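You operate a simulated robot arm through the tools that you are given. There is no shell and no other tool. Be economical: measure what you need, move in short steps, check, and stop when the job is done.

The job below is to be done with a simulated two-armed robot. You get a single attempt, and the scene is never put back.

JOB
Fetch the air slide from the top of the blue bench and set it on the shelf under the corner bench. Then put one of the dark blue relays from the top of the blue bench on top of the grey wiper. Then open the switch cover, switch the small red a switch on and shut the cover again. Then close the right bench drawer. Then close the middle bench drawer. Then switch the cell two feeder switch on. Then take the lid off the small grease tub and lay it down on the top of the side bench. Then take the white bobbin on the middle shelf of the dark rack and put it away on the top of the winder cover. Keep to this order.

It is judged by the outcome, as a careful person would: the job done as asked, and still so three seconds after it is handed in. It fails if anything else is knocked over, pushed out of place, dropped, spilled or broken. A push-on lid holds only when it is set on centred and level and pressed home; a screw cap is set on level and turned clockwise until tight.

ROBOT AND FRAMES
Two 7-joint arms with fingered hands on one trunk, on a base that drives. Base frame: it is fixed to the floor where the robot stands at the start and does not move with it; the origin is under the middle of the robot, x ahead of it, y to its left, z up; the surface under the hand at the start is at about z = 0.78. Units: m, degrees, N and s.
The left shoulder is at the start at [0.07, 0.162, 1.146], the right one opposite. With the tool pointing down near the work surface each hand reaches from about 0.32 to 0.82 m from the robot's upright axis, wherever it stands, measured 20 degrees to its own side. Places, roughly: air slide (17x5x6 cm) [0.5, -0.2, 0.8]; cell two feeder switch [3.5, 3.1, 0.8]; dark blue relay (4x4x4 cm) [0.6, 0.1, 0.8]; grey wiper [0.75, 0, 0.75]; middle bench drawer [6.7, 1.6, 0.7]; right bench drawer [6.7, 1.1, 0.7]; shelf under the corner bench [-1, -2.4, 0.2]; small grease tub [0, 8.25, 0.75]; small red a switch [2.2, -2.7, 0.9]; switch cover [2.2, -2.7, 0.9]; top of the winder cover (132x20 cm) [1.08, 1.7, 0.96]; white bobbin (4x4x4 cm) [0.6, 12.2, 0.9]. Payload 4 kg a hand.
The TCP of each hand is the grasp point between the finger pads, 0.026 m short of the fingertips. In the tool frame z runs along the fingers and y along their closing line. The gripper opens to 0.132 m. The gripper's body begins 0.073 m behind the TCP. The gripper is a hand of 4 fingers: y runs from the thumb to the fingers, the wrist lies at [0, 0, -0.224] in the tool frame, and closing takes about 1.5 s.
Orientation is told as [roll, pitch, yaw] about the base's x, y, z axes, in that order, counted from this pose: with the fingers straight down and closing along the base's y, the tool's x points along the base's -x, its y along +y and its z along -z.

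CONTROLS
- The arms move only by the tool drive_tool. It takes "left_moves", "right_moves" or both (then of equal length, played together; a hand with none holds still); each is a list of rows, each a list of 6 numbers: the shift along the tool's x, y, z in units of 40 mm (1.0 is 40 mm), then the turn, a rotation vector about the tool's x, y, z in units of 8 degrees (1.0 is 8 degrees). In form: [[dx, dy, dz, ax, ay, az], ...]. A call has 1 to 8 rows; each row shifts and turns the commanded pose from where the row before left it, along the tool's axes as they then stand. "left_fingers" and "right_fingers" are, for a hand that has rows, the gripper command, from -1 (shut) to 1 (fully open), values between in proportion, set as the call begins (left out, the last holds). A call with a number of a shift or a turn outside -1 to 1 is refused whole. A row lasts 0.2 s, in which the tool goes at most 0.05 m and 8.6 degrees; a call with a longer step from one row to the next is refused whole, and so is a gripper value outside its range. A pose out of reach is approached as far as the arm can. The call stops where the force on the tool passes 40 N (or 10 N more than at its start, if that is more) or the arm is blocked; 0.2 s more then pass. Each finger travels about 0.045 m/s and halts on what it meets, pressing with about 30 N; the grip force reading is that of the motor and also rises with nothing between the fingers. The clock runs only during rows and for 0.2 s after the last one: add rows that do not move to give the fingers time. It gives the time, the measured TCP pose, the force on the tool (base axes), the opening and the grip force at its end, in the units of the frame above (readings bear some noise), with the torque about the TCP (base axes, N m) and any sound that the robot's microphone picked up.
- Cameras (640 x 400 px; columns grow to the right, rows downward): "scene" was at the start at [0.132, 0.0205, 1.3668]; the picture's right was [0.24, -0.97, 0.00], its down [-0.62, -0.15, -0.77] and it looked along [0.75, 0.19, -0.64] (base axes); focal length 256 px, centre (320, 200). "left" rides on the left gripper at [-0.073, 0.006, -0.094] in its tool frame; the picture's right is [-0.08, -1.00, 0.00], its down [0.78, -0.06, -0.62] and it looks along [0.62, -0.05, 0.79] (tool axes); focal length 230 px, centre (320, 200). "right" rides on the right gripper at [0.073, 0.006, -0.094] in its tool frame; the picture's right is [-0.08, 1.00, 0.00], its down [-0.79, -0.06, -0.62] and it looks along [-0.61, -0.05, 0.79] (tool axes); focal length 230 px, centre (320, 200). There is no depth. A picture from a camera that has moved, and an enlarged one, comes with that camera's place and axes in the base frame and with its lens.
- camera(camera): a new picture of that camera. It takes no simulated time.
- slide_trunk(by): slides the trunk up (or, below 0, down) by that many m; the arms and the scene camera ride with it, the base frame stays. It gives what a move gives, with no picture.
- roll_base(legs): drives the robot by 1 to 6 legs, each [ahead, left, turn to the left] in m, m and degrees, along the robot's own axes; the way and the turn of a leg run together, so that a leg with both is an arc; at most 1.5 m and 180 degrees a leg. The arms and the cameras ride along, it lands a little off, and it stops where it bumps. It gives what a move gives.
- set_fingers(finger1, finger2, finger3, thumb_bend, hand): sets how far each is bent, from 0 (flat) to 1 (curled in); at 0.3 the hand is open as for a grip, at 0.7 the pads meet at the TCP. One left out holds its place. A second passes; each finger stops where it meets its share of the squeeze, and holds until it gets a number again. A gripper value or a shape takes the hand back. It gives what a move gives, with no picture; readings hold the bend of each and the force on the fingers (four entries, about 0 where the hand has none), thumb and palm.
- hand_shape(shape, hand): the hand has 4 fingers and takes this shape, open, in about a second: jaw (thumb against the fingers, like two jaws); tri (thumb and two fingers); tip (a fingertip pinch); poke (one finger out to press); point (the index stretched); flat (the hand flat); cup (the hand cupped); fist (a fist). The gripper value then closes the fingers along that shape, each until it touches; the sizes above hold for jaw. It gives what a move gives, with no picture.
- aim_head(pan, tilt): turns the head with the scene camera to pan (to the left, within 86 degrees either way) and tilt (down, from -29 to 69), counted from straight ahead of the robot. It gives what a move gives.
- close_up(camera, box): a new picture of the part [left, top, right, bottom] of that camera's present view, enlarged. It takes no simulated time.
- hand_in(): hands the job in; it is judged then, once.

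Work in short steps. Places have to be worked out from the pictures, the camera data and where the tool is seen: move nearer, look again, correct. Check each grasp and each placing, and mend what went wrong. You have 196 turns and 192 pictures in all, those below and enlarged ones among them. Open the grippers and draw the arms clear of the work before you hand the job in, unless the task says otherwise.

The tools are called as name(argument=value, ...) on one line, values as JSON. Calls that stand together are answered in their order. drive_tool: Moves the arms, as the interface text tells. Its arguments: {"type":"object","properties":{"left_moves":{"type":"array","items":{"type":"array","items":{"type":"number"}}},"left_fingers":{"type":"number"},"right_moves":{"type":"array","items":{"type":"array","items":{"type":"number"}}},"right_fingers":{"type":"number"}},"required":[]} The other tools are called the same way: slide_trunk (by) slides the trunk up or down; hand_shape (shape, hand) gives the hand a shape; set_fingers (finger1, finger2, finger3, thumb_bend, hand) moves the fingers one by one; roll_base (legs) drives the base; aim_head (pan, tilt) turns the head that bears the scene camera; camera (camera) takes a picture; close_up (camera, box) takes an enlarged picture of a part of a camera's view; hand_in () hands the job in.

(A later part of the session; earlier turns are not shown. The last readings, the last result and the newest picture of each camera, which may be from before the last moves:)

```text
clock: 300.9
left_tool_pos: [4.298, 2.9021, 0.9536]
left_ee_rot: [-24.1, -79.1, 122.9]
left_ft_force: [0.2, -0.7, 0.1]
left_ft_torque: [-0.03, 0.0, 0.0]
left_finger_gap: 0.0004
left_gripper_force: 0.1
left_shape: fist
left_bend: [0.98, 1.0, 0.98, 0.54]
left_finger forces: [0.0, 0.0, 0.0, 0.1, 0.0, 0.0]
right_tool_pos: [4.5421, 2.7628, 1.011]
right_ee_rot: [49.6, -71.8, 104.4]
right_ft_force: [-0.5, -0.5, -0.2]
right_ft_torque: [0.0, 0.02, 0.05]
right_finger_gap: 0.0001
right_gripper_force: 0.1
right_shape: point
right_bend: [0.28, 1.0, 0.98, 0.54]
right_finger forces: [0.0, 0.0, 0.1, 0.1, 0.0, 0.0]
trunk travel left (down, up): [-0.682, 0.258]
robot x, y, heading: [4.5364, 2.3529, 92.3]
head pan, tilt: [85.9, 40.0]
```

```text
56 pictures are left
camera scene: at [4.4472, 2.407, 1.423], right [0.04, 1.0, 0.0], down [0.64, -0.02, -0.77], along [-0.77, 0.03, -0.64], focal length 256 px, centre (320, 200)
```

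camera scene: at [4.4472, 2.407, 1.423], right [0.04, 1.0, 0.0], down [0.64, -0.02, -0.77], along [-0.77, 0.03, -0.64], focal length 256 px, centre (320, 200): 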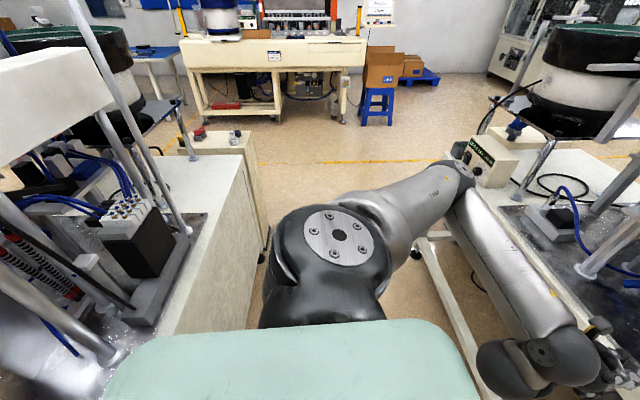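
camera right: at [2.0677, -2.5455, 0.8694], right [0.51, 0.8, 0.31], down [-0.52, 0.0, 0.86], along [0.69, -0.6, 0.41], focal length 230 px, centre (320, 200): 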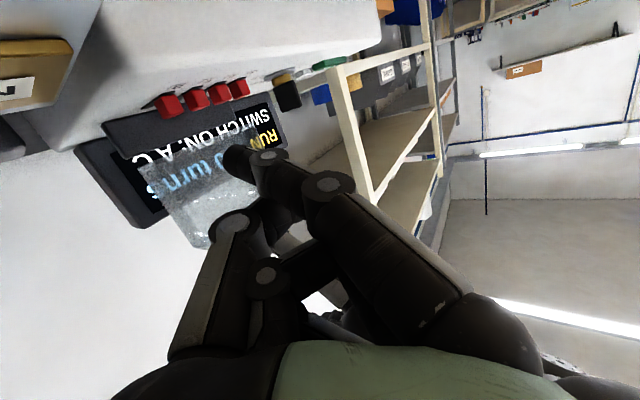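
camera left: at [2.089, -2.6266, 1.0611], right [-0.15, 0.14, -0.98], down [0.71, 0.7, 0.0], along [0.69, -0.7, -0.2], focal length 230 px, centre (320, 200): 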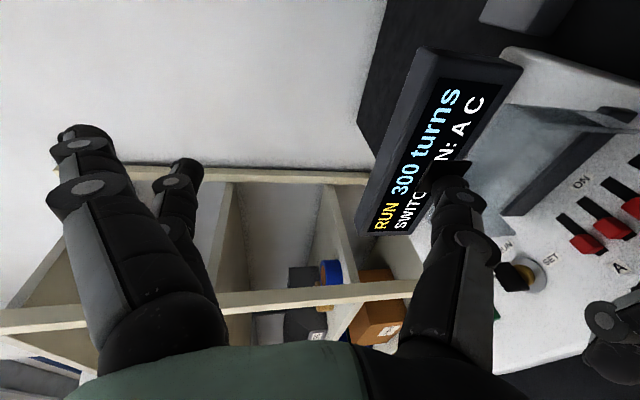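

The aisle is only ~0.7 m wide (Cell 1 edge y≈2.13, Cell 2 edge y≈2.83), so the base must run centred at y≈2.48. I raise the trunk, centre, square up and strafe again.

slide_trunk(by=0.15)

roll_base(legs=[[0.0, -0.1, -2.2], [0.13, 0, 0], [0, 0.5, 0], [0, 0.45, 0]])

aim_head(pan=25, tilt=40)

camera(camera="scene")

```text
clock: 302.7
left_tool_pos: [4.2979, 2.9034, 1.1045]
left_ee_rot: [-24.1, -79.2, 122.9]
left_ft_force: [-0.2, -0.3, -0.1]
left_ft_torque: [-0.01, -0.02, 0.01]
left_finger_gap: 0.0001
left_gripper_force: 0.0
left_shape: fist
left_bend: [0.98, 1.0, 0.98, 0.54]
left_finger forces: [0.1, 0.1, 0.1, 0.0, 0.0, 0.0]
right_tool_pos: [4.5436, 2.762, 1.1597]
right_ee_rot: [49.7, -71.7, 104.4]
right_ft_force: [-0.2, 1.2, -0.6]
right_ft_torque: [-0.03, -0.03, -0.02]
right_finger_gap: 0.0
right_gripper_force: 0.1
right_shape: point
right_bend: [0.28, 1.0, 0.98, 0.54]
right_finger forces: [0.0, 0.1, 0.0, 0.1, 0.0, 0.1]
trunk travel left (down, up): [-0.832, 0.108]
robot x, y, heading: [4.5323, 2.3555, 92.2]
head pan, tilt: [85.9, 40.0]
```

```text
clock: 309.6
left_tool_pos: [3.4759, 3.0457, 1.1049]
left_ee_rot: [-24.0, -79.1, 120.5]
left_ft_force: [0.2, -0.6, 0.5]
left_ft_torque: [0.04, -0.01, -0.02]
left_finger_gap: 0.0
left_gripper_force: 0.2
left_shape: fist
left_bend: [0.98, 1.0, 0.98, 0.54]
left_finger forces: [0.0, 0.1, 0.0, 0.1, 0.1, 0.0]
right_tool_pos: [3.7137, 2.8981, 1.1622]
right_ee_rot: [49.8, -71.6, 102.1]
right_ft_force: [0.4, 0.6, -0.5]
right_ft_torque: [-0.03, 0.03, -0.02]
right_finger_gap: 0.0
right_gripper_force: 0.1
right_shape: point
right_bend: [0.28, 1.0, 0.98, 0.54]
right_finger forces: [0.0, 0.1, 0.0, 0.1, 0.0, 0.1]
trunk travel left (down, up): [-0.832, 0.108]
robot x, y, heading: [3.69, 2.49, 89.9]
head pan, tilt: [85.9, 40.0]
```

```text
clock: 310.9
left_tool_pos: [3.4747, 3.0472, 1.104]
left_ee_rot: [-24.3, -79.1, 120.8]
left_ft_force: [-0.6, 0.7, 0.2]
left_ft_torque: [0.04, -0.01, -0.02]
left_finger_gap: 0.0
left_gripper_force: 0.1
left_shape: fist
left_bend: [0.98, 1.0, 0.98, 0.54]
left_finger forces: [0.1, 0.1, 0.1, 0.0, 0.1, 0.1]
right_tool_pos: [3.7137, 2.8992, 1.1616]
right_ee_rot: [49.5, -71.7, 102.3]
right_ft_force: [0.4, -0.3, -0.5]
right_ft_torque: [0.02, 0.02, 0.0]
right_finger_gap: 0.0
right_gripper_force: 0.0
right_shape: point
right_bend: [0.28, 1.0, 0.98, 0.54]
right_finger forces: [0.1, 0.0, 0.0, 0.0, 0.1, 0.0]
trunk travel left (down, up): [-0.832, 0.108]
robot x, y, heading: [3.6919, 2.4898, 90.1]
head pan, tilt: [25.0, 40.0]
```

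```text
55 pictures are left
camera scene: at [3.6533, 2.6165, 1.573], right [0.91, 0.42, 0.0], down [0.27, -0.58, -0.77], along [-0.32, 0.69, -0.64], focal length 256 px, centre (320, 200)
```

scene: 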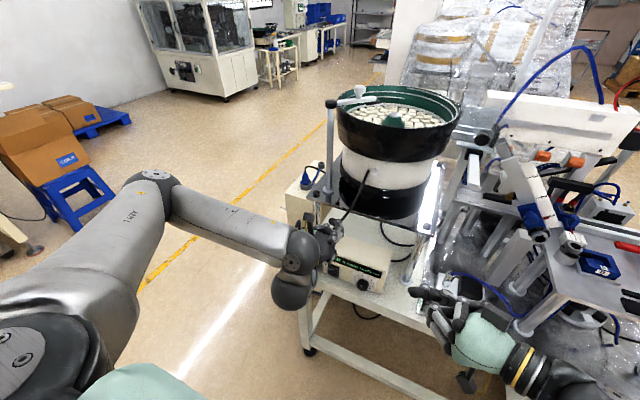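

Made it. Now a zoom on the controller.

close_up(camera="scene", box=[300, 225, 400, 305])

camera(camera="left")

```text
5.00 times, centred on (350, 265) of scene
camera zoom: at [3.6533, 2.6165, 1.573], right [0.91, 0.42, 0.0], down [0.27, -0.58, -0.77], along [-0.32, 0.69, -0.64], focal length 1278 px, centre (170, -125)
```

zoom: 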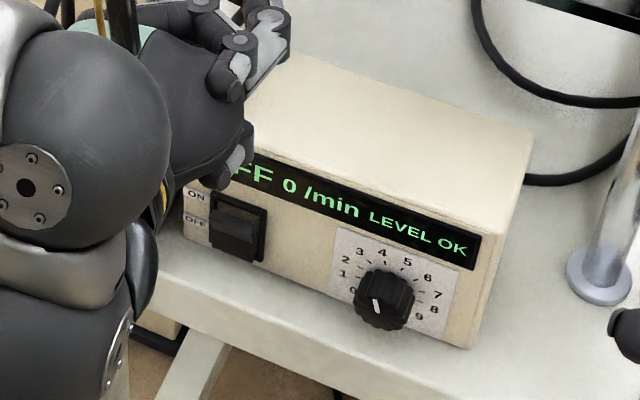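

```text
53 pictures are left
camera left: at [3.4717, 2.9677, 1.192], right [0.98, 0.13, 0.15], down [0.2, -0.72, -0.66], along [0.02, 0.68, -0.74], focal length 230 px, centre (320, 200)
```

left: 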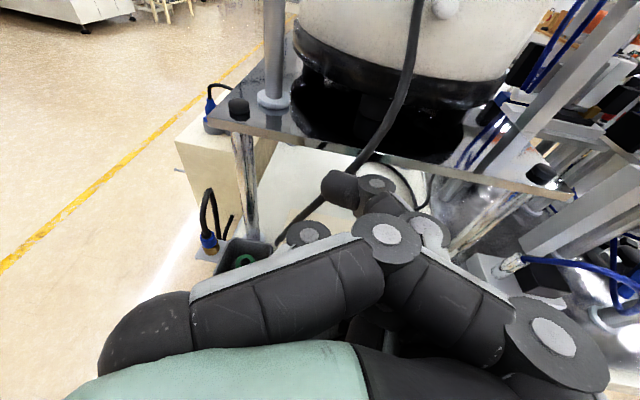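

The rocker (OFF pressed at bottom) is at about x 3.475, face y≈3.115; its upper ON half is at z≈0.82. The fist's thumb is its foremost point, so I lower it to face the upper half, ~5 cm short.

slide_trunk(by=-0.12)

drive_tool(left_moves=[[0.97, 0.23, 0, 0, 0, 0], [0.97, 0.23, 0, 0, 0, 0], [0.97, 0.23, 0, 0, 0, 0], [0.97, 0.23, 0.1, 0, 0, 0]])

camera(camera="left")

close_up(camera="scene", box=[290, 215, 390, 315])

```text
clock: 312.4
left_tool_pos: [3.4745, 3.046, 0.9842]
left_ee_rot: [-24.2, -79.1, 120.7]
left_ft_force: [0.2, 0.5, 0.1]
left_ft_torque: [-0.03, -0.01, -0.01]
left_finger_gap: 0.0
left_gripper_force: 0.0
left_shape: fist
left_bend: [0.98, 1.0, 0.98, 0.54]
left_finger forces: [0.1, 0.0, 0.0, 0.1, 0.0, 0.1]
right_tool_pos: [3.7132, 2.8981, 1.042]
right_ee_rot: [49.7, -71.6, 102.2]
right_ft_force: [0.4, 0.0, 0.1]
right_ft_torque: [0.01, 0.02, -0.02]
right_finger_gap: 0.0
right_gripper_force: 0.1
right_shape: point
right_bend: [0.28, 1.0, 0.98, 0.54]
right_finger forces: [0.1, 0.0, 0.1, 0.0, 0.0, 0.0]
trunk travel left (down, up): [-0.712, 0.228]
robot x, y, heading: [3.6916, 2.4899, 89.8]
head pan, tilt: [25.0, 40.0]
```

```text
clock: 313.4
left_tool_pos: [3.4561, 3.0191, 0.8286]
left_ee_rot: [-24.2, -79.1, 120.8]
left_ft_force: [-0.4, 0.6, 0.3]
left_ft_torque: [0.02, 0.02, -0.02]
left_finger_gap: 0.0002
left_gripper_force: 0.0
left_shape: fist
left_bend: [0.98, 1.0, 0.98, 0.54]
left_finger forces: [0.0, 0.1, 0.0, 0.1, 0.1, 0.0]
right_tool_pos: [3.7133, 2.8984, 1.0413]
right_ee_rot: [49.7, -71.8, 102.2]
right_ft_force: [0.4, 0.0, 0.7]
right_ft_torque: [0.01, 0.02, 0.0]
right_finger_gap: 0.0001
right_gripper_force: 0.1
right_shape: point
right_bend: [0.28, 1.0, 0.98, 0.54]
right_finger forces: [0.0, 0.1, 0.0, 0.1, 0.0, 0.0]
trunk travel left (down, up): [-0.712, 0.228]
robot x, y, heading: [3.6904, 2.4915, 89.9]
head pan, tilt: [25.0, 40.0]
```

```text
52 pictures are left
camera left: at [3.4534, 2.9402, 0.9165], right [0.98, 0.13, 0.15], down [0.2, -0.72, -0.66], along [0.02, 0.68, -0.74], focal length 230 px, centre (320, 200)
```

left: 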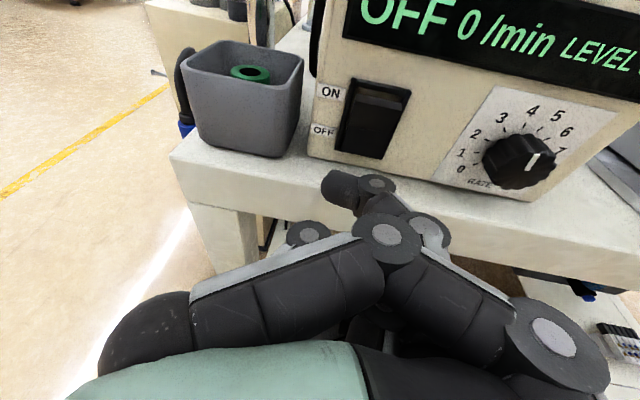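

```text
4.00 times, centred on (340, 265) of scene
camera zoom: at [3.6539, 2.6172, 1.453], right [0.91, 0.42, 0.0], down [0.27, -0.58, -0.77], along [-0.32, 0.69, -0.64], focal length 1022 px, centre (240, -60)
```

zoom: 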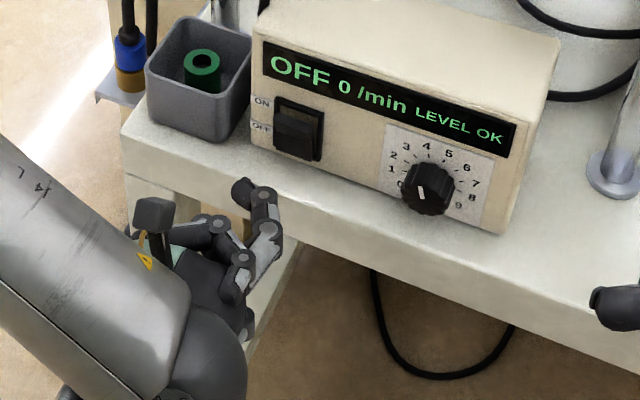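

Triangulated: rocker ON half at (3.482,3.090,0.857); thumb tip at (3.465,3.023,0.840). I shift 16 mm right and up, then press forward.

drive_tool(left_moves=[[-0.32, -0.45, -0.11, 0, 0, 0], [-0.087, -0.08, 0.55, 0, 0, 0], [-0.087, -0.08, 0.55, 0, 0, 0], [-0.087, -0.08, 0.55, 0, 0, 0], [-0.03, -0.03, 0.15, 0, 0, 0], [-0.03, -0.03, 0.15, 0, 0, 0]])

close_up(camera="scene", box=[290, 215, 390, 315])

```text
clock: 314.4
left_tool_pos: [3.4793, 3.0759, 0.8394]
left_ee_rot: [-22.9, -78.5, 118.8]
left_ft_force: [2.5, -22.4, 6.6]
left_ft_torque: [0.16, 0.02, -0.05]
left_finger_gap: 0.0002
left_gripper_force: 0.2
left_shape: fist
left_bend: [0.98, 1.0, 0.98, 0.62]
left_finger forces: [0.1, 0.0, 0.0, 0.0, 22.8, 0.0]
right_tool_pos: [3.7141, 2.8939, 1.043]
right_ee_rot: [49.6, -71.9, 102.3]
right_ft_force: [-0.9, -1.2, -0.3]
right_ft_torque: [-0.01, -0.02, 0.03]
right_finger_gap: 0.0003
right_gripper_force: 0.1
right_shape: point
right_bend: [0.28, 1.0, 0.98, 0.54]
right_finger forces: [0.1, 0.0, 0.1, 0.0, 0.0, 0.1]
trunk travel left (down, up): [-0.712, 0.228]
robot x, y, heading: [3.691, 2.4894, 90.0]
head pan, tilt: [25.0, 40.0]
stopped in row 5 (left hand): the force on the tool passed its limit at 50 N (the readings are from after the stop); the commanded pose is now the measured one
```

```text
4.00 times, centred on (340, 265) of scene
camera zoom: at [3.6546, 2.611, 1.4536], right [0.91, 0.42, 0.0], down [0.27, -0.58, -0.77], along [-0.32, 0.7, -0.64], focal length 1022 px, centre (240, -60)
```

zoom: 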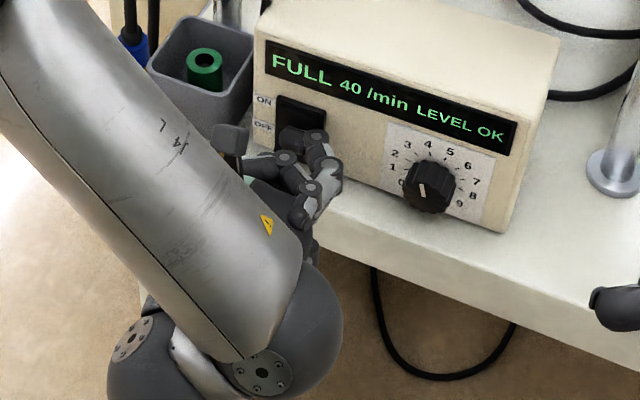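

The display now reads "FULL 40/min" — the feeder is on. I withdraw and confirm.

drive_tool(left_moves=[[0, 0, -0.8, 0, 0, 0], [0, 0, -0.8, 0, 0, 0], [-0.9, 0, 0, 0, 0, 0], [-0.9, 0, 0, 0, 0, 0], [-0.9, 0, 0, 0, 0, 0]])

slide_trunk(by=0.1)

close_up(camera="scene", box=[290, 215, 390, 315])

```text
clock: 315.6
left_tool_pos: [3.4728, 3.0362, 0.9586]
left_ee_rot: [-22.7, -78.5, 118.8]
left_ft_force: [0.4, -0.1, -0.2]
left_ft_torque: [-0.01, -0.02, 0.01]
left_finger_gap: 0.0
left_gripper_force: 0.0
left_shape: fist
left_bend: [0.98, 1.0, 0.98, 0.54]
left_finger forces: [0.0, 0.1, 0.1, 0.1, 0.1, 0.0]
right_tool_pos: [3.7131, 2.8969, 1.043]
right_ee_rot: [49.7, -71.8, 102.4]
right_ft_force: [-0.1, -0.5, 0.1]
right_ft_torque: [-0.02, 0.03, -0.01]
right_finger_gap: 0.0
right_gripper_force: 0.0
right_shape: point
right_bend: [0.28, 1.0, 0.98, 0.54]
right_finger forces: [0.0, 0.0, 0.0, 0.0, 0.0, 0.0]
trunk travel left (down, up): [-0.712, 0.228]
robot x, y, heading: [3.6878, 2.4856, 90.2]
head pan, tilt: [25.0, 40.0]
```

```text
clock: 316.9
left_tool_pos: [3.4733, 3.0353, 1.0566]
left_ee_rot: [-22.6, -78.5, 118.7]
left_ft_force: [0.1, 0.7, 0.5]
left_ft_torque: [0.02, 0.02, -0.04]
left_finger_gap: 0.0003
left_gripper_force: 0.1
left_shape: fist
left_bend: [0.98, 1.0, 0.98, 0.54]
left_finger forces: [0.0, 0.1, 0.0, 0.1, 0.0, 0.0]
right_tool_pos: [3.7139, 2.8984, 1.1419]
right_ee_rot: [49.7, -71.7, 102.2]
right_ft_force: [-0.8, 0.6, 0.1]
right_ft_torque: [-0.02, 0.05, -0.06]
right_finger_gap: 0.0002
right_gripper_force: 0.0
right_shape: point
right_bend: [0.28, 1.0, 0.98, 0.54]
right_finger forces: [0.0, 0.0, 0.0, 0.0, 0.0, 0.1]
trunk travel left (down, up): [-0.812, 0.128]
robot x, y, heading: [3.6896, 2.4874, 90.1]
head pan, tilt: [25.0, 40.0]
```

```text
4.00 times, centred on (340, 265) of scene
camera zoom: at [3.6538, 2.6164, 1.5529], right [0.91, 0.42, 0.0], down [0.27, -0.58, -0.77], along [-0.32, 0.69, -0.64], focal length 1022 px, centre (240, -60)
```

zoom: 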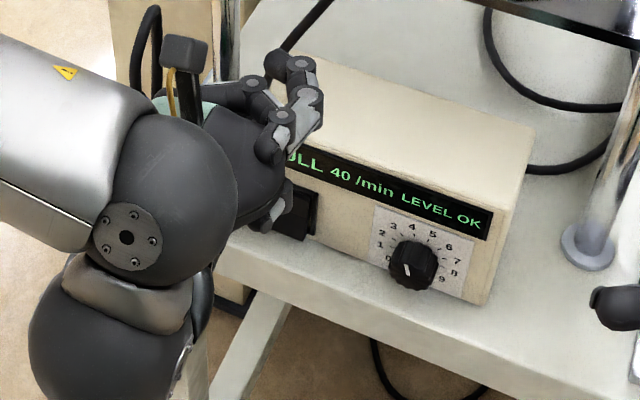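

Feeder on, part 6 done. I leave the aisle westward, then drive north (+y) and look toward the grease tub at (0,8.25).

roll_base(legs=[[0, 1.1, 0], [1.4, 0, 0], [1.4, 0, 0]])

aim_head(pan=40, tilt=18)

camera(camera="scene")

```text
clock: 335.7
left_tool_pos: [2.2803, 5.8306, 1.0575]
left_ee_rot: [-22.7, -78.5, 120.7]
left_ft_force: [-0.1, -0.3, -0.6]
left_ft_torque: [0.01, -0.01, 0.01]
left_finger_gap: 0.0001
left_gripper_force: 0.0
left_shape: fist
left_bend: [0.98, 1.0, 0.98, 0.54]
left_finger forces: [0.0, 0.1, 0.0, 0.0, 0.0, 0.1]
right_tool_pos: [2.525, 5.7001, 1.1418]
right_ee_rot: [49.7, -71.7, 104.2]
right_ft_force: [0.6, -0.3, 0.8]
right_ft_torque: [0.0, 0.0, 0.0]
right_finger_gap: 0.0
right_gripper_force: 0.0
right_shape: point
right_bend: [0.28, 1.0, 0.98, 0.54]
right_finger forces: [0.0, 0.0, 0.0, 0.0, 0.0, 0.0]
trunk travel left (down, up): [-0.812, 0.128]
robot x, y, heading: [2.5211, 5.2923, 91.8]
head pan, tilt: [25.0, 40.0]
```

```text
clock: 336.6
left_tool_pos: [2.2802, 5.8306, 1.0573]
left_ee_rot: [-22.5, -78.5, 120.7]
left_ft_force: [0.2, -0.2, 0.3]
left_ft_torque: [0.03, 0.01, -0.02]
left_finger_gap: 0.0
left_gripper_force: 0.0
left_shape: fist
left_bend: [0.98, 1.0, 0.98, 0.54]
left_finger forces: [0.0, 0.0, 0.0, 0.0, 0.1, 0.0]
right_tool_pos: [2.5255, 5.7017, 1.1425]
right_ee_rot: [49.7, -71.7, 104.2]
right_ft_force: [-1.1, 0.4, -0.5]
right_ft_torque: [0.0, -0.03, -0.02]
right_finger_gap: 0.0002
right_gripper_force: 0.1
right_shape: point
right_bend: [0.28, 1.0, 0.98, 0.54]
right_finger forces: [0.0, 0.1, 0.1, 0.1, 0.0, 0.0]
trunk travel left (down, up): [-0.812, 0.128]
robot x, y, heading: [2.5172, 5.2942, 92.2]
head pan, tilt: [40.0, 18.0]
```

```text
48 pictures are left
camera scene: at [2.4522, 5.4111, 1.5876], right [0.74, 0.67, 0.0], down [0.21, -0.23, -0.95], along [-0.63, 0.71, -0.31], focal length 256 px, centre (320, 200)
```

scene: 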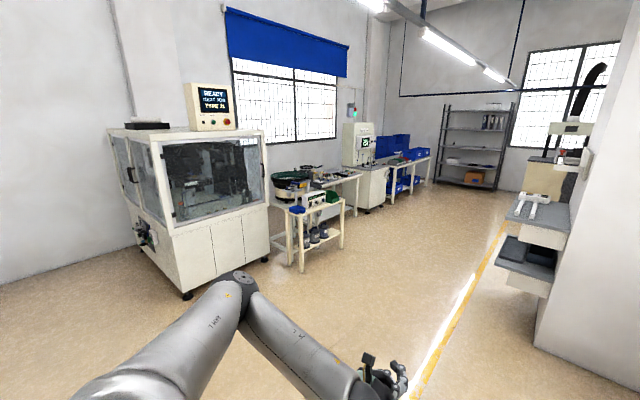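

The dark rack is at the far end; the tub should be around (326,175). Zoom there.

close_up(camera="scene", box=[250, 120, 450, 270])

```text
2.67 times, centred on (350, 195) of scene
camera zoom: at [2.4522, 5.4111, 1.5876], right [0.74, 0.67, 0.0], down [0.21, -0.23, -0.95], along [-0.63, 0.71, -0.31], focal length 682 px, centre (240, 213)
```

zoom: 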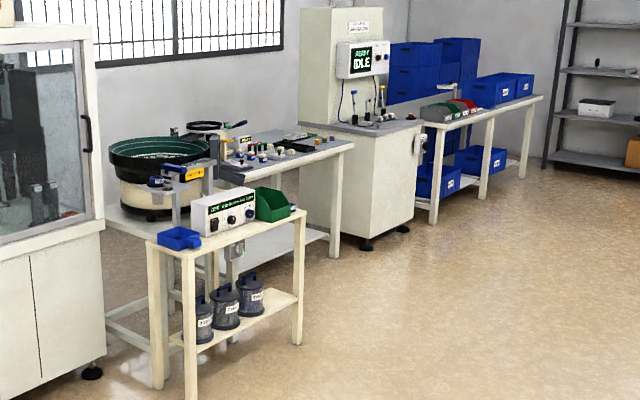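

The tub's bench stands along the west side (front edge x≈0.2, y≈7.3–8.9); a trolley ends at y≈7.75. I approach from +x at y≈8.45 facing −x.

roll_base(legs=[[1.5, 0, 0], [1.5, 0, 0], [0.13, 0, 0], [0, 0, 88], [1.4, 0, 0]])

aim_head(pan=5, tilt=40)

camera(camera="scene")

```text
clock: 346.5
left_tool_pos: [2.1667, 7.696, 1.0601]
left_ee_rot: [-23.3, -78.8, 123.1]
left_ft_force: [-0.9, 0.9, -0.9]
left_ft_torque: [0.01, 0.01, 0.0]
left_finger_gap: 0.0
left_gripper_force: 0.1
left_shape: fist
left_bend: [0.98, 1.0, 0.98, 0.54]
left_finger forces: [0.1, 0.0, 0.0, 0.1, 0.1, 0.1]
right_tool_pos: [2.4102, 7.5569, 1.1438]
right_ee_rot: [51.3, -71.5, 106.0]
right_ft_force: [-0.8, -1.0, -0.5]
right_ft_torque: [0.04, -0.02, -0.02]
right_finger_gap: 0.0
right_gripper_force: 0.1
right_shape: point
right_bend: [0.28, 1.0, 0.98, 0.54]
right_finger forces: [0.0, 0.1, 0.0, 0.1, 0.1, 0.0]
trunk travel left (down, up): [-0.812, 0.128]
robot x, y, heading: [2.4213, 7.169, 93.7]
head pan, tilt: [40.0, 18.0]
stopped in leg 2: the robot was blocked; the commanded pose is now the measured one
```

```text
clock: 347.6
left_tool_pos: [2.1676, 7.6956, 1.0618]
left_ee_rot: [-23.4, -78.9, 123.4]
left_ft_force: [-0.2, 0.4, 0.1]
left_ft_torque: [-0.01, -0.02, 0.0]
left_finger_gap: 0.0001
left_gripper_force: 0.0
left_shape: fist
left_bend: [0.98, 1.0, 0.98, 0.54]
left_finger forces: [0.1, 0.0, 0.1, 0.0, 0.0, 0.0]
right_tool_pos: [2.41, 7.5573, 1.1434]
right_ee_rot: [51.1, -71.5, 106.2]
right_ft_force: [-0.8, -0.2, 0.5]
right_ft_torque: [0.07, 0.02, -0.02]
right_finger_gap: 0.0
right_gripper_force: 0.0
right_shape: point
right_bend: [0.28, 1.0, 0.98, 0.54]
right_finger forces: [0.1, 0.1, 0.0, 0.1, 0.0, 0.0]
trunk travel left (down, up): [-0.812, 0.128]
robot x, y, heading: [2.4173, 7.1709, 93.9]
head pan, tilt: [5.0, 40.0]
```

```text
46 pictures are left
camera scene: at [2.4043, 7.2937, 1.554], right [0.99, 0.15, 0.0], down [0.1, -0.63, -0.77], along [-0.12, 0.76, -0.64], focal length 256 px, centre (320, 200)
```

scene: 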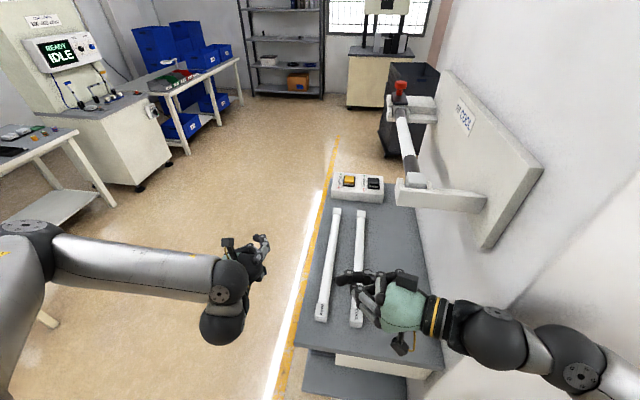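

I bumped a pillar shelf standing at x>2.25 (its parts look undisturbed). I back up, strafe left and go around it.

roll_base(legs=[[-0.25, 0, -3.7], [0, 0.8, 0], [1.5, 0, 0], [0, 0, 90]])

camera(camera="scene")

```text
clock: 364.1
left_tool_pos: [1.0691, 8.2041, 1.0577]
left_ee_rot: [-22.7, -78.6, -153.1]
left_ft_force: [-0.6, -0.2, -0.1]
left_ft_torque: [-0.01, -0.02, 0.0]
left_finger_gap: 0.0
left_gripper_force: 0.1
left_shape: fist
left_bend: [0.98, 1.0, 0.98, 0.54]
left_finger forces: [0.0, 0.0, 0.1, 0.0, 0.1, 0.1]
right_tool_pos: [1.2288, 8.4324, 1.1406]
right_ee_rot: [51.2, -71.1, -169.7]
right_ft_force: [0.1, 0.1, 0.2]
right_ft_torque: [0.04, -0.03, -0.03]
right_finger_gap: 0.0
right_gripper_force: 0.0
right_shape: point
right_bend: [0.28, 1.0, 0.98, 0.54]
right_finger forces: [0.1, 0.0, 0.0, 0.0, 0.0, 0.0]
trunk travel left (down, up): [-0.812, 0.128]
robot x, y, heading: [1.6214, 8.4021, 178.4]
head pan, tilt: [5.0, 40.0]
```

```text
45 pictures are left
camera scene: at [1.4863, 8.4005, 1.553], right [-0.05, 1.0, 0.0], down [0.64, 0.03, -0.77], along [-0.76, -0.04, -0.64], focal length 256 px, centre (320, 200)
```

scene: 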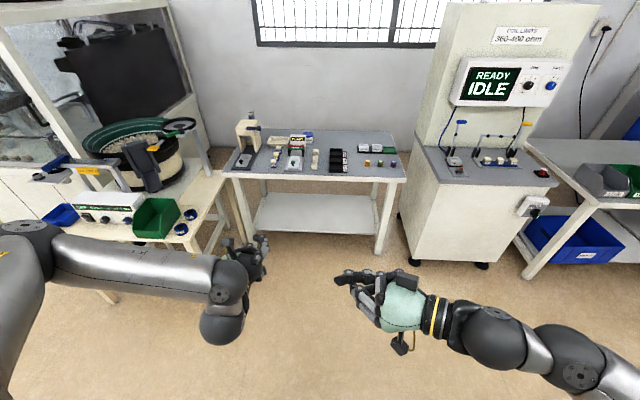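

close_up(camera="scene", box=[220, 100, 420, 200])

```text
3.20 times, centred on (320, 150) of scene
camera zoom: at [1.4863, 8.4005, 1.553], right [-0.05, 1.0, 0.0], down [0.64, 0.03, -0.77], along [-0.76, -0.04, -0.64], focal length 818 px, centre (320, 360)
```

zoom: 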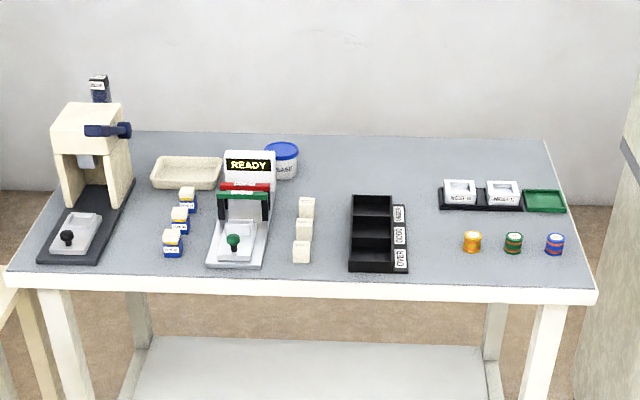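

The white tub with the blue lid ("GREASE") is at about (0.03,8.255), lid z≈0.86, behind a READY fixture. I restore the left hand to a downward jaw and drive up to the bench.

hand_shape(hand="left", shape="jaw")

drive_tool(left_moves=[[0, 0, 0, 0, 1, 0], [0, 0, 0, 0, 1, 0], [0, 0, 0, 0, 1, 0], [0, 0, 0, 0, 1, 0], [0, 0, 0, 0, 1, 0], [0, 0, 0, 0, 1, 0], [0, 0, 0, 0, 1, 0], [0, 0, 0, 0, 1, 0]])

drive_tool(left_moves=[[0, 0, -0.5, 0, 1, 0], [0, 0, -0.5, 0, 1, 0], [0, 0, -0.5, -1, 0, 0], [0, 0, -0.5, 0, 0, 0.95]])

roll_base(legs=[[0, -0.05, 1.6], [0.93, 0, 0]])

camera(camera="scene")

```text
clock: 365.0
left_tool_pos: [1.0682, 8.2028, 1.0576]
left_ee_rot: [-22.7, -78.5, -153.0]
left_ft_force: [-0.6, 0.1, 0.0]
left_ft_torque: [-0.02, -0.05, 0.03]
left_finger_gap: 0.1317
left_gripper_force: 0.0
left_shape: jaw
left_bend: [0.3, 0.3, 0.3, 0.3]
left_finger forces: [0.1, 0.0, 0.0, 0.0, 0.0, 0.0]
right_tool_pos: [1.2285, 8.433, 1.1401]
right_ee_rot: [51.2, -71.0, -169.7]
right_ft_force: [0.7, -0.6, -0.6]
right_ft_torque: [-0.01, 0.0, 0.02]
right_finger_gap: 0.0
right_gripper_force: 0.1
right_shape: point
right_bend: [0.28, 1.0, 0.98, 0.54]
right_finger forces: [0.0, 0.1, 0.1, 0.0, 0.1, 0.0]
trunk travel left (down, up): [-0.812, 0.128]
robot x, y, heading: [1.6238, 8.405, 177.7]
head pan, tilt: [5.0, 40.0]
```

```text
clock: 366.8
left_tool_pos: [1.0672, 8.2037, 1.0573]
left_ee_rot: [-4.6, -15.2, -174.2]
left_ft_force: [-0.3, 0.2, 0.2]
left_ft_torque: [-0.04, -0.06, -0.01]
left_finger_gap: 0.132
left_gripper_force: 0.0
left_shape: jaw
left_bend: [0.3, 0.3, 0.3, 0.3]
left_finger forces: [0.1, 0.0, 0.0, 0.0, 0.1, 0.0]
right_tool_pos: [1.2269, 8.4333, 1.1393]
right_ee_rot: [51.3, -71.0, -169.8]
right_ft_force: [0.2, 0.5, 0.3]
right_ft_torque: [-0.02, 0.0, 0.01]
right_finger_gap: 0.0
right_gripper_force: 0.0
right_shape: point
right_bend: [0.28, 1.0, 0.98, 0.54]
right_finger forces: [0.0, 0.0, 0.0, 0.0, 0.1, 0.0]
trunk travel left (down, up): [-0.812, 0.128]
robot x, y, heading: [1.6248, 8.4032, 178.0]
head pan, tilt: [5.0, 40.0]
```

```text
clock: 367.8
left_tool_pos: [1.076, 8.1998, 1.1389]
left_ee_rot: [3.4, 1.1, 177.0]
left_ft_force: [0.6, -0.9, 0.6]
left_ft_torque: [0.01, -0.01, 0.02]
left_finger_gap: 0.1321
left_gripper_force: 0.1
left_shape: jaw
left_bend: [0.3, 0.3, 0.3, 0.3]
left_finger forces: [0.0, 0.0, 0.1, 0.0, 0.0, 0.1]
right_tool_pos: [1.23, 8.4322, 1.1408]
right_ee_rot: [51.0, -71.2, -169.5]
right_ft_force: [0.9, -0.4, 0.5]
right_ft_torque: [0.01, -0.04, -0.02]
right_finger_gap: 0.0
right_gripper_force: 0.0
right_shape: point
right_bend: [0.28, 1.0, 0.98, 0.54]
right_finger forces: [0.0, 0.0, 0.1, 0.0, 0.0, 0.0]
trunk travel left (down, up): [-0.812, 0.128]
robot x, y, heading: [1.6259, 8.4009, 177.8]
head pan, tilt: [5.0, 40.0]
```

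```text
clock: 373.1
left_tool_pos: [0.182, 8.2287, 1.1394]
left_ee_rot: [3.5, 1.1, 179.2]
left_ft_force: [-0.3, -0.1, 1.0]
left_ft_torque: [0.01, -0.01, 0.03]
left_finger_gap: 0.1317
left_gripper_force: 0.1
left_shape: jaw
left_bend: [0.3, 0.3, 0.3, 0.3]
left_finger forces: [0.0, 0.0, 0.1, 0.0, 0.1, 0.0]
right_tool_pos: [0.325, 8.4668, 1.14]
right_ee_rot: [51.1, -71.1, -167.4]
right_ft_force: [-0.1, -0.1, 0.0]
right_ft_torque: [-0.02, 0.0, 0.0]
right_finger_gap: 0.0004
right_gripper_force: 0.1
right_shape: point
right_bend: [0.28, 1.0, 0.98, 0.54]
right_finger forces: [0.0, 0.1, 0.0, 0.1, 0.1, 0.0]
trunk travel left (down, up): [-0.812, 0.128]
robot x, y, heading: [0.7189, 8.4512, -179.9]
head pan, tilt: [5.0, 40.0]
```

```text
43 pictures are left
camera scene: at [0.5839, 8.4454, 1.5531], right [-0.09, 1.0, 0.0], down [0.64, 0.06, -0.77], along [-0.76, -0.07, -0.64], focal length 256 px, centre (320, 200)
```

scene: 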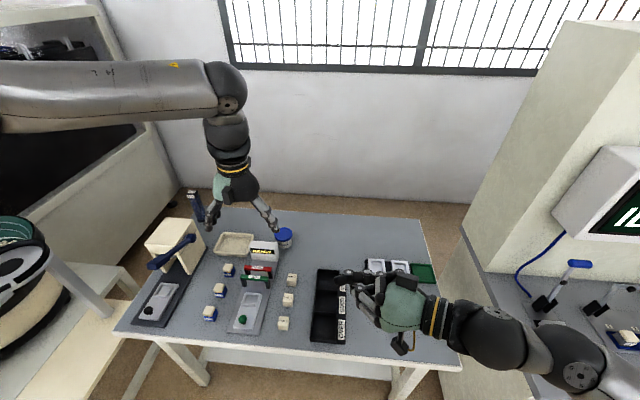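

Lid seen at about (-0.04,8.26). I move the open hand above it at z≈1.07 and look with the left camera.

drive_tool(left_moves=[[-0.87, -0.11, 0, 0, 0, 0], [-0.87, -0.11, 0, 0, 0, 0], [-0.87, -0.11, 0, 0, 0, 0], [-0.87, -0.11, 0, -0.4, 0, 0], [-0.87, -0.11, 0, 0, 0, 0], [-0.87, -0.11, 0, 0, 0, 0], [0, 0, 0.9, 0, 0, 0], [0, 0, 0.9, 0, 0, 0]])

camera(camera="left")

```text
clock: 374.9
left_tool_pos: [0.0159, 8.2415, 1.0618]
left_ee_rot: [6.6, 1.0, 179.3]
left_ft_force: [-0.7, 0.4, 0.2]
left_ft_torque: [-0.01, 0.0, 0.0]
left_finger_gap: 0.132
left_gripper_force: 0.1
left_shape: jaw
left_bend: [0.3, 0.3, 0.3, 0.3]
left_finger forces: [0.0, 0.0, 0.0, 0.0, 0.0, 0.0]
left hand out of reach, approached as far as the arm can: row 5, 6
right_tool_pos: [0.3223, 8.469, 1.1405]
right_ee_rot: [51.2, -71.0, -167.5]
right_ft_force: [0.1, -0.9, -1.2]
right_ft_torque: [-0.01, 0.0, -0.02]
right_finger_gap: 0.0
right_gripper_force: 0.0
right_shape: point
right_bend: [0.28, 1.0, 0.98, 0.54]
right_finger forces: [0.0, 0.0, 0.0, 0.1, 0.0, 0.1]
trunk travel left (down, up): [-0.812, 0.128]
robot x, y, heading: [0.7218, 8.4537, -179.9]
head pan, tilt: [5.0, 40.0]
```

```text
42 pictures are left
camera left: at [-0.0596, 8.2496, 1.1538], right [-0.06, 0.99, -0.12], down [0.78, 0.12, 0.62], along [0.63, -0.05, -0.78], focal length 230 px, centre (320, 200)
```

left: 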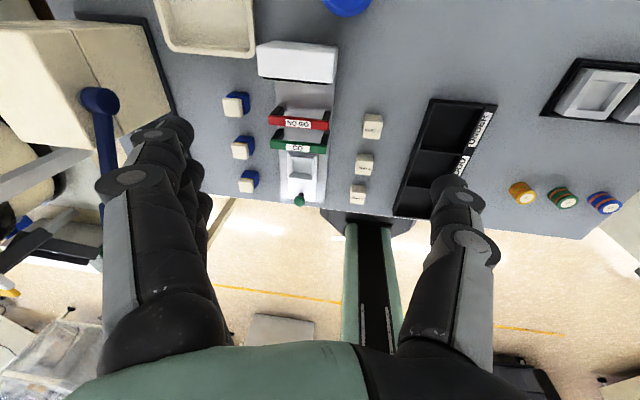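

Combining both views: lid centre ≈(-0.075,8.25,0.83), ~0.8 m away. I roll 5 cm closer, level the roll, and view from above the tub with the hand tilted.

roll_base(legs=[[0.05, 0, 0]])

drive_tool(left_moves=[[-0.3, 0, 0.5, 0.8, 0, 0], [0, 0, 0.5, 0, -1, 0], [0, 0, 0, 0, -1, 0], [-0.3, 0, 0.3, 0, -1, 0]])

camera(camera="left")

```text
clock: 375.8
left_tool_pos: [-0.0263, 8.2411, 1.0669]
left_ee_rot: [6.6, 0.8, 179.1]
left_ft_force: [0.6, -0.7, 1.1]
left_ft_torque: [-0.02, 0.03, 0.0]
left_finger_gap: 0.132
left_gripper_force: 0.0
left_shape: jaw
left_bend: [0.3, 0.3, 0.3, 0.3]
left_finger forces: [0.0, 0.0, 0.1, 0.1, 0.1, 0.1]
right_tool_pos: [0.282, 8.468, 1.1413]
right_ee_rot: [50.9, -71.4, -167.4]
right_ft_force: [0.2, 0.6, 1.2]
right_ft_torque: [-0.03, -0.02, -0.04]
right_finger_gap: 0.0001
right_gripper_force: 0.0
right_shape: point
right_bend: [0.28, 1.0, 0.98, 0.54]
right_finger forces: [0.0, 0.0, 0.0, 0.1, 0.0, 0.0]
trunk travel left (down, up): [-0.812, 0.128]
robot x, y, heading: [0.6697, 8.4551, -179.9]
head pan, tilt: [5.0, 40.0]
```

```text
clock: 376.8
left_tool_pos: [-0.0576, 8.2397, 1.0166]
left_ee_rot: [0.1, -23.1, 179.2]
left_ft_force: [0.0, 0.0, 0.6]
left_ft_torque: [-0.01, -0.01, -0.01]
left_finger_gap: 0.132
left_gripper_force: 0.1
left_shape: jaw
left_bend: [0.3, 0.3, 0.3, 0.3]
left_finger forces: [0.1, 0.0, 0.0, 0.0, 0.0, 0.1]
right_tool_pos: [0.2768, 8.4668, 1.1408]
right_ee_rot: [51.1, -71.0, -167.4]
right_ft_force: [-0.8, -0.3, -0.4]
right_ft_torque: [0.0, 0.01, -0.03]
right_finger_gap: 0.0001
right_gripper_force: 0.0
right_shape: point
right_bend: [0.28, 1.0, 0.98, 0.54]
right_finger forces: [0.1, 0.0, 0.0, 0.0, 0.0, 0.0]
trunk travel left (down, up): [-0.812, 0.128]
robot x, y, heading: [0.6723, 8.4554, -179.9]
head pan, tilt: [5.0, 40.0]
```

```text
41 pictures are left
camera left: at [-0.0882, 8.2365, 1.1314], right [-0.06, 1.0, 0.03], down [0.96, 0.05, 0.26], along [0.26, 0.04, -0.97], focal length 230 px, centre (320, 200)
```

left: 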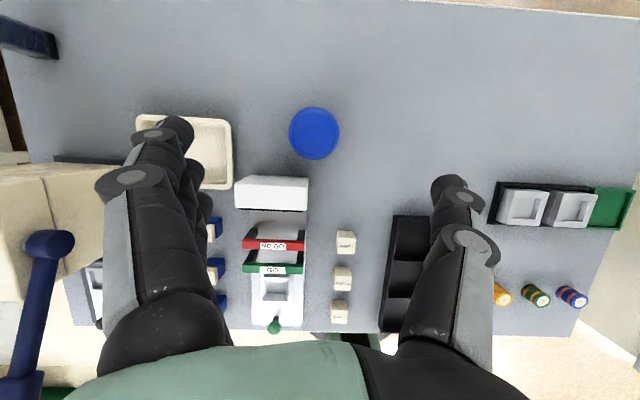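

Lid centre ≈(-0.093,8.237), Ø65 mm; the READY sign stands close on the near-left. I'll grip with the closing axis turned 45° (thumb near-right, fingers far-left). I level the hand, lower the trunk for reach, and turn.

drive_tool(left_moves=[[-0.33, 0, -0.77, 0, 1, 0], [-0.2, 0, -0.85, 0, 1, 0], [0, 0, -0.9, 0, 0.9, 0]])

slide_trunk(by=-0.17)

drive_tool(left_moves=[[0, 0, 0, 0, 0, 1], [0, 0, 0, 0, 0, 1], [0, 0, 0, 0, 0, 1], [0, 0, 0, 0, 0, 1], [0, 0, 0, 0, 0, 1], [0, 0, 0, 0, 0, 0.6]], left_fingers=0.5)

camera(camera="scene")

```text
clock: 377.6
left_tool_pos: [-0.042, 8.2534, 1.1196]
left_ee_rot: [0.5, 0.3, 179.1]
left_ft_force: [0.0, 0.3, 0.0]
left_ft_torque: [-0.01, 0.04, -0.02]
left_finger_gap: 0.1318
left_gripper_force: 0.0
left_shape: jaw
left_bend: [0.3, 0.3, 0.3, 0.3]
left_finger forces: [0.0, 0.0, 0.0, 0.0, 0.0, 0.1]
left hand out of reach, approached as far as the arm can: row 3
right_tool_pos: [0.2779, 8.4697, 1.1414]
right_ee_rot: [51.6, -71.1, -167.7]
right_ft_force: [0.1, 0.3, -0.5]
right_ft_torque: [0.02, 0.01, 0.04]
right_finger_gap: 0.0001
right_gripper_force: 0.1
right_shape: point
right_bend: [0.28, 1.0, 0.98, 0.54]
right_finger forces: [0.0, 0.0, 0.1, 0.0, 0.1, 0.0]
trunk travel left (down, up): [-0.812, 0.128]
robot x, y, heading: [0.6702, 8.4553, -179.9]
head pan, tilt: [5.0, 40.0]
```

```text
clock: 379.5
left_tool_pos: [-0.0429, 8.2519, 0.9475]
left_ee_rot: [0.4, 0.2, 179.2]
left_ft_force: [0.1, 0.2, 1.0]
left_ft_torque: [0.01, -0.01, 0.01]
left_finger_gap: 0.132
left_gripper_force: 0.0
left_shape: jaw
left_bend: [0.3, 0.3, 0.3, 0.3]
left_finger forces: [0.0, 0.0, 0.0, 0.0, 0.0, 0.0]
right_tool_pos: [0.2767, 8.4672, 0.971]
right_ee_rot: [51.3, -71.1, -167.5]
right_ft_force: [0.1, -0.8, -1.6]
right_ft_torque: [-0.03, 0.01, 0.0]
right_finger_gap: 0.0
right_gripper_force: 0.1
right_shape: point
right_bend: [0.28, 1.0, 0.98, 0.54]
right_finger forces: [0.0, 0.0, 0.0, 0.0, 0.0, 0.0]
trunk travel left (down, up): [-0.642, 0.298]
robot x, y, heading: [0.6729, 8.4527, -180.0]
head pan, tilt: [5.0, 40.0]
```

```text
clock: 380.9
left_tool_pos: [-0.0191, 8.259, 0.941]
left_ee_rot: [0.1, 0.1, 134.4]
left_ft_force: [-1.0, -0.4, 0.2]
left_ft_torque: [0.0, 0.01, -0.03]
left_finger_gap: 0.0992
left_gripper_force: 0.2
left_shape: jaw
left_bend: [0.63, 0.63, 0.63, 0.6]
left_finger forces: [0.0, 0.1, 0.0, 0.0, 0.0, 0.0]
left hand out of reach, approached as far as the arm can: row 5, 6
right_tool_pos: [0.2778, 8.467, 0.9696]
right_ee_rot: [51.2, -71.1, -167.5]
right_ft_force: [-0.2, 0.6, 0.2]
right_ft_torque: [0.0, 0.03, -0.01]
right_finger_gap: 0.0002
right_gripper_force: 0.1
right_shape: point
right_bend: [0.28, 1.0, 0.98, 0.54]
right_finger forces: [0.1, 0.1, 0.0, 0.0, 0.1, 0.0]
trunk travel left (down, up): [-0.642, 0.298]
robot x, y, heading: [0.6712, 8.4546, -179.8]
head pan, tilt: [5.0, 40.0]
```

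```text
40 pictures are left
camera scene: at [0.5357, 8.4455, 1.383], right [-0.09, 1.0, 0.0], down [0.64, 0.06, -0.77], along [-0.76, -0.07, -0.64], focal length 256 px, centre (320, 200)
```

scene: 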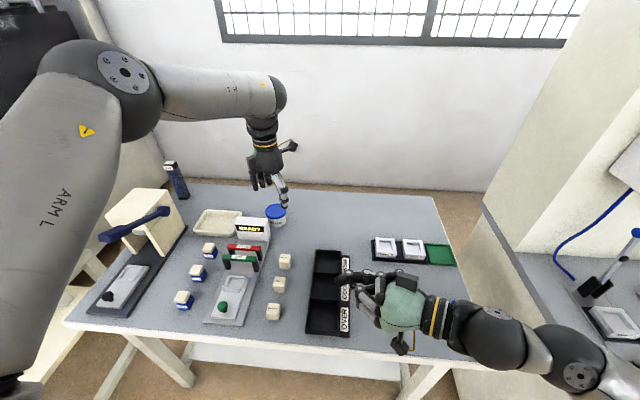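

Turning 45° costs too much reach. I go back to closing along y and instead tilt the hand 20° back, which gains reach and clears the sign. Lid top re-estimated at z≈0.80.

drive_tool(left_moves=[[0, 0, 0, 0, 0, -1], [0, 0, 0, 0, 0, -1], [0, 0, 0, 0, 0, -1], [0, 0, 0, 0, 0, -1], [0, 0, 0, 0, -1, -1], [0, 0, 0, 0, -1, -0.6], [0, 0, 0, 0, -0.6, 0]])

drive_tool(left_moves=[[-0.8, 0.28, 0, 0, 0, 0], [-0.8, 0.28, 0.3, 0, 0, 0], [0, 0, 0.8, 0, 0, 0]])

camera(camera="left")

```text
refused: row 5 steps farther than a row can; nothing moved
```

```text
clock: 381.7
left_tool_pos: [-0.0344, 8.2981, 0.8857]
left_ee_rot: [-0.1, 0.5, 134.4]
left_ft_force: [1.0, 0.4, 0.8]
left_ft_torque: [0.02, -0.02, 0.0]
left_finger_gap: 0.0993
left_gripper_force: 0.0
left_shape: jaw
left_bend: [0.63, 0.63, 0.63, 0.6]
left_finger forces: [0.1, 0.0, 0.0, 0.0, 0.1, 0.1]
left hand out of reach, approached as far as the arm can: row 1, 2
right_tool_pos: [0.2766, 8.4673, 0.9698]
right_ee_rot: [51.1, -70.9, -167.5]
right_ft_force: [0.2, -0.1, 0.4]
right_ft_torque: [-0.02, 0.01, 0.01]
right_finger_gap: 0.0
right_gripper_force: 0.0
right_shape: point
right_bend: [0.28, 1.0, 0.98, 0.54]
right_finger forces: [0.0, 0.0, 0.0, 0.0, 0.0, 0.1]
trunk travel left (down, up): [-0.642, 0.298]
robot x, y, heading: [0.6727, 8.4516, -180.0]
head pan, tilt: [5.0, 40.0]
```

```text
39 pictures are left
camera left: at [-0.0912, 8.3468, 0.9792], right [0.66, 0.75, 0.0], down [0.59, -0.52, 0.62], along [0.47, -0.41, -0.78], focal length 230 px, centre (320, 200)
```

left: 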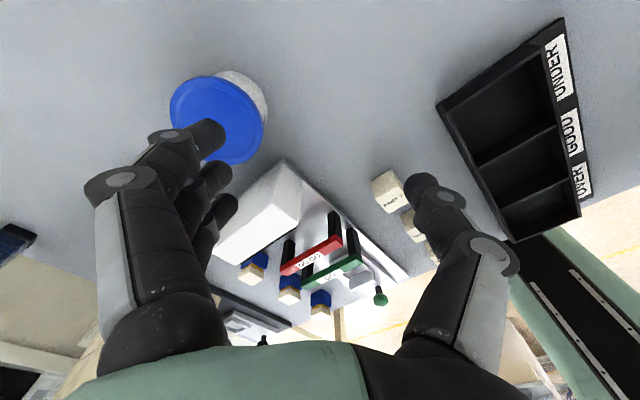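

Cross-checking gives lid centre (-0.094,8.237), top z≈0.785. I raise, undo the yaw, then tilt.

drive_tool(left_moves=[[0, 0, -0.9, 0, 0, 0], [0, 0, -0.9, 0, 0, 0], [0, 0, 0, 0, 0, -0.95], [0, 0, 0, 0, 0, -0.95], [0, 0, 0, 0, 0, -0.95], [0, 0, 0, 0, 0, -0.95], [0, 0, 0, 0, 0, -0.95], [0, 0, 0, 0, 0, -0.9]])

drive_tool(left_moves=[[0, 0, 0, 0, -0.9, 0], [0, 0, 0, 0, -0.9, 0], [0, 0, 0, 0, -0.7, 0], [-0.75, 0.75, 0, 0, 0, 0], [-0.75, 0.75, 0, 0, 0, 0], [0.2, 0, 0.7, 0, 0, 0]])

camera(camera="left")

```text
clock: 383.5
left_tool_pos: [-0.0288, 8.2988, 0.9583]
left_ee_rot: [0.2, 0.3, 179.7]
left_ft_force: [-0.7, -0.7, 0.1]
left_ft_torque: [-0.02, 0.04, 0.0]
left_finger_gap: 0.0995
left_gripper_force: 0.0
left_shape: jaw
left_bend: [0.63, 0.63, 0.63, 0.6]
left_finger forces: [0.0, 0.0, 0.0, 0.1, 0.1, 0.0]
left hand out of reach, approached as far as the arm can: row 2
right_tool_pos: [0.2759, 8.4668, 0.9704]
right_ee_rot: [51.2, -71.1, -167.6]
right_ft_force: [-0.9, 0.8, -0.4]
right_ft_torque: [-0.02, -0.01, 0.02]
right_finger_gap: 0.0
right_gripper_force: 0.1
right_shape: point
right_bend: [0.28, 1.0, 0.98, 0.54]
right_finger forces: [0.0, 0.0, 0.0, 0.0, 0.0, 0.0]
trunk travel left (down, up): [-0.642, 0.298]
robot x, y, heading: [0.6665, 8.4527, -179.5]
head pan, tilt: [5.0, 40.0]
```

```text
clock: 384.9
left_tool_pos: [-0.0875, 8.2396, 0.9487]
left_ee_rot: [0.2, -19.8, 179.4]
left_ft_force: [0.0, 0.3, 0.4]
left_ft_torque: [0.03, -0.01, -0.01]
left_finger_gap: 0.0994
left_gripper_force: 0.1
left_shape: jaw
left_bend: [0.63, 0.63, 0.63, 0.6]
left_finger forces: [0.0, 0.1, 0.0, 0.0, 0.0, 0.0]
right_tool_pos: [0.2765, 8.4664, 0.9698]
right_ee_rot: [51.1, -71.0, -167.4]
right_ft_force: [0.2, -0.3, -0.6]
right_ft_torque: [0.01, -0.01, 0.0]
right_finger_gap: 0.0
right_gripper_force: 0.2
right_shape: point
right_bend: [0.28, 1.0, 0.98, 0.54]
right_finger forces: [0.0, 0.0, 0.0, 0.0, 0.0, 0.1]
trunk travel left (down, up): [-0.642, 0.298]
robot x, y, heading: [0.6735, 8.4551, -179.8]
head pan, tilt: [5.0, 40.0]
```

```text
38 pictures are left
camera left: at [-0.1247, 8.2372, 1.0611], right [-0.07, 1.0, 0.02], down [0.95, 0.06, 0.31], along [0.31, 0.04, -0.95], focal length 230 px, centre (320, 200)
```

left: 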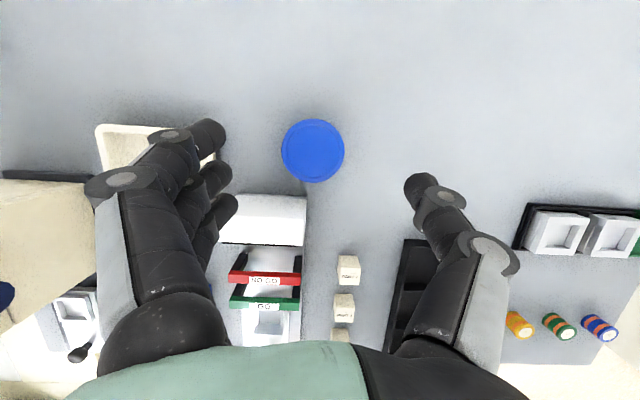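

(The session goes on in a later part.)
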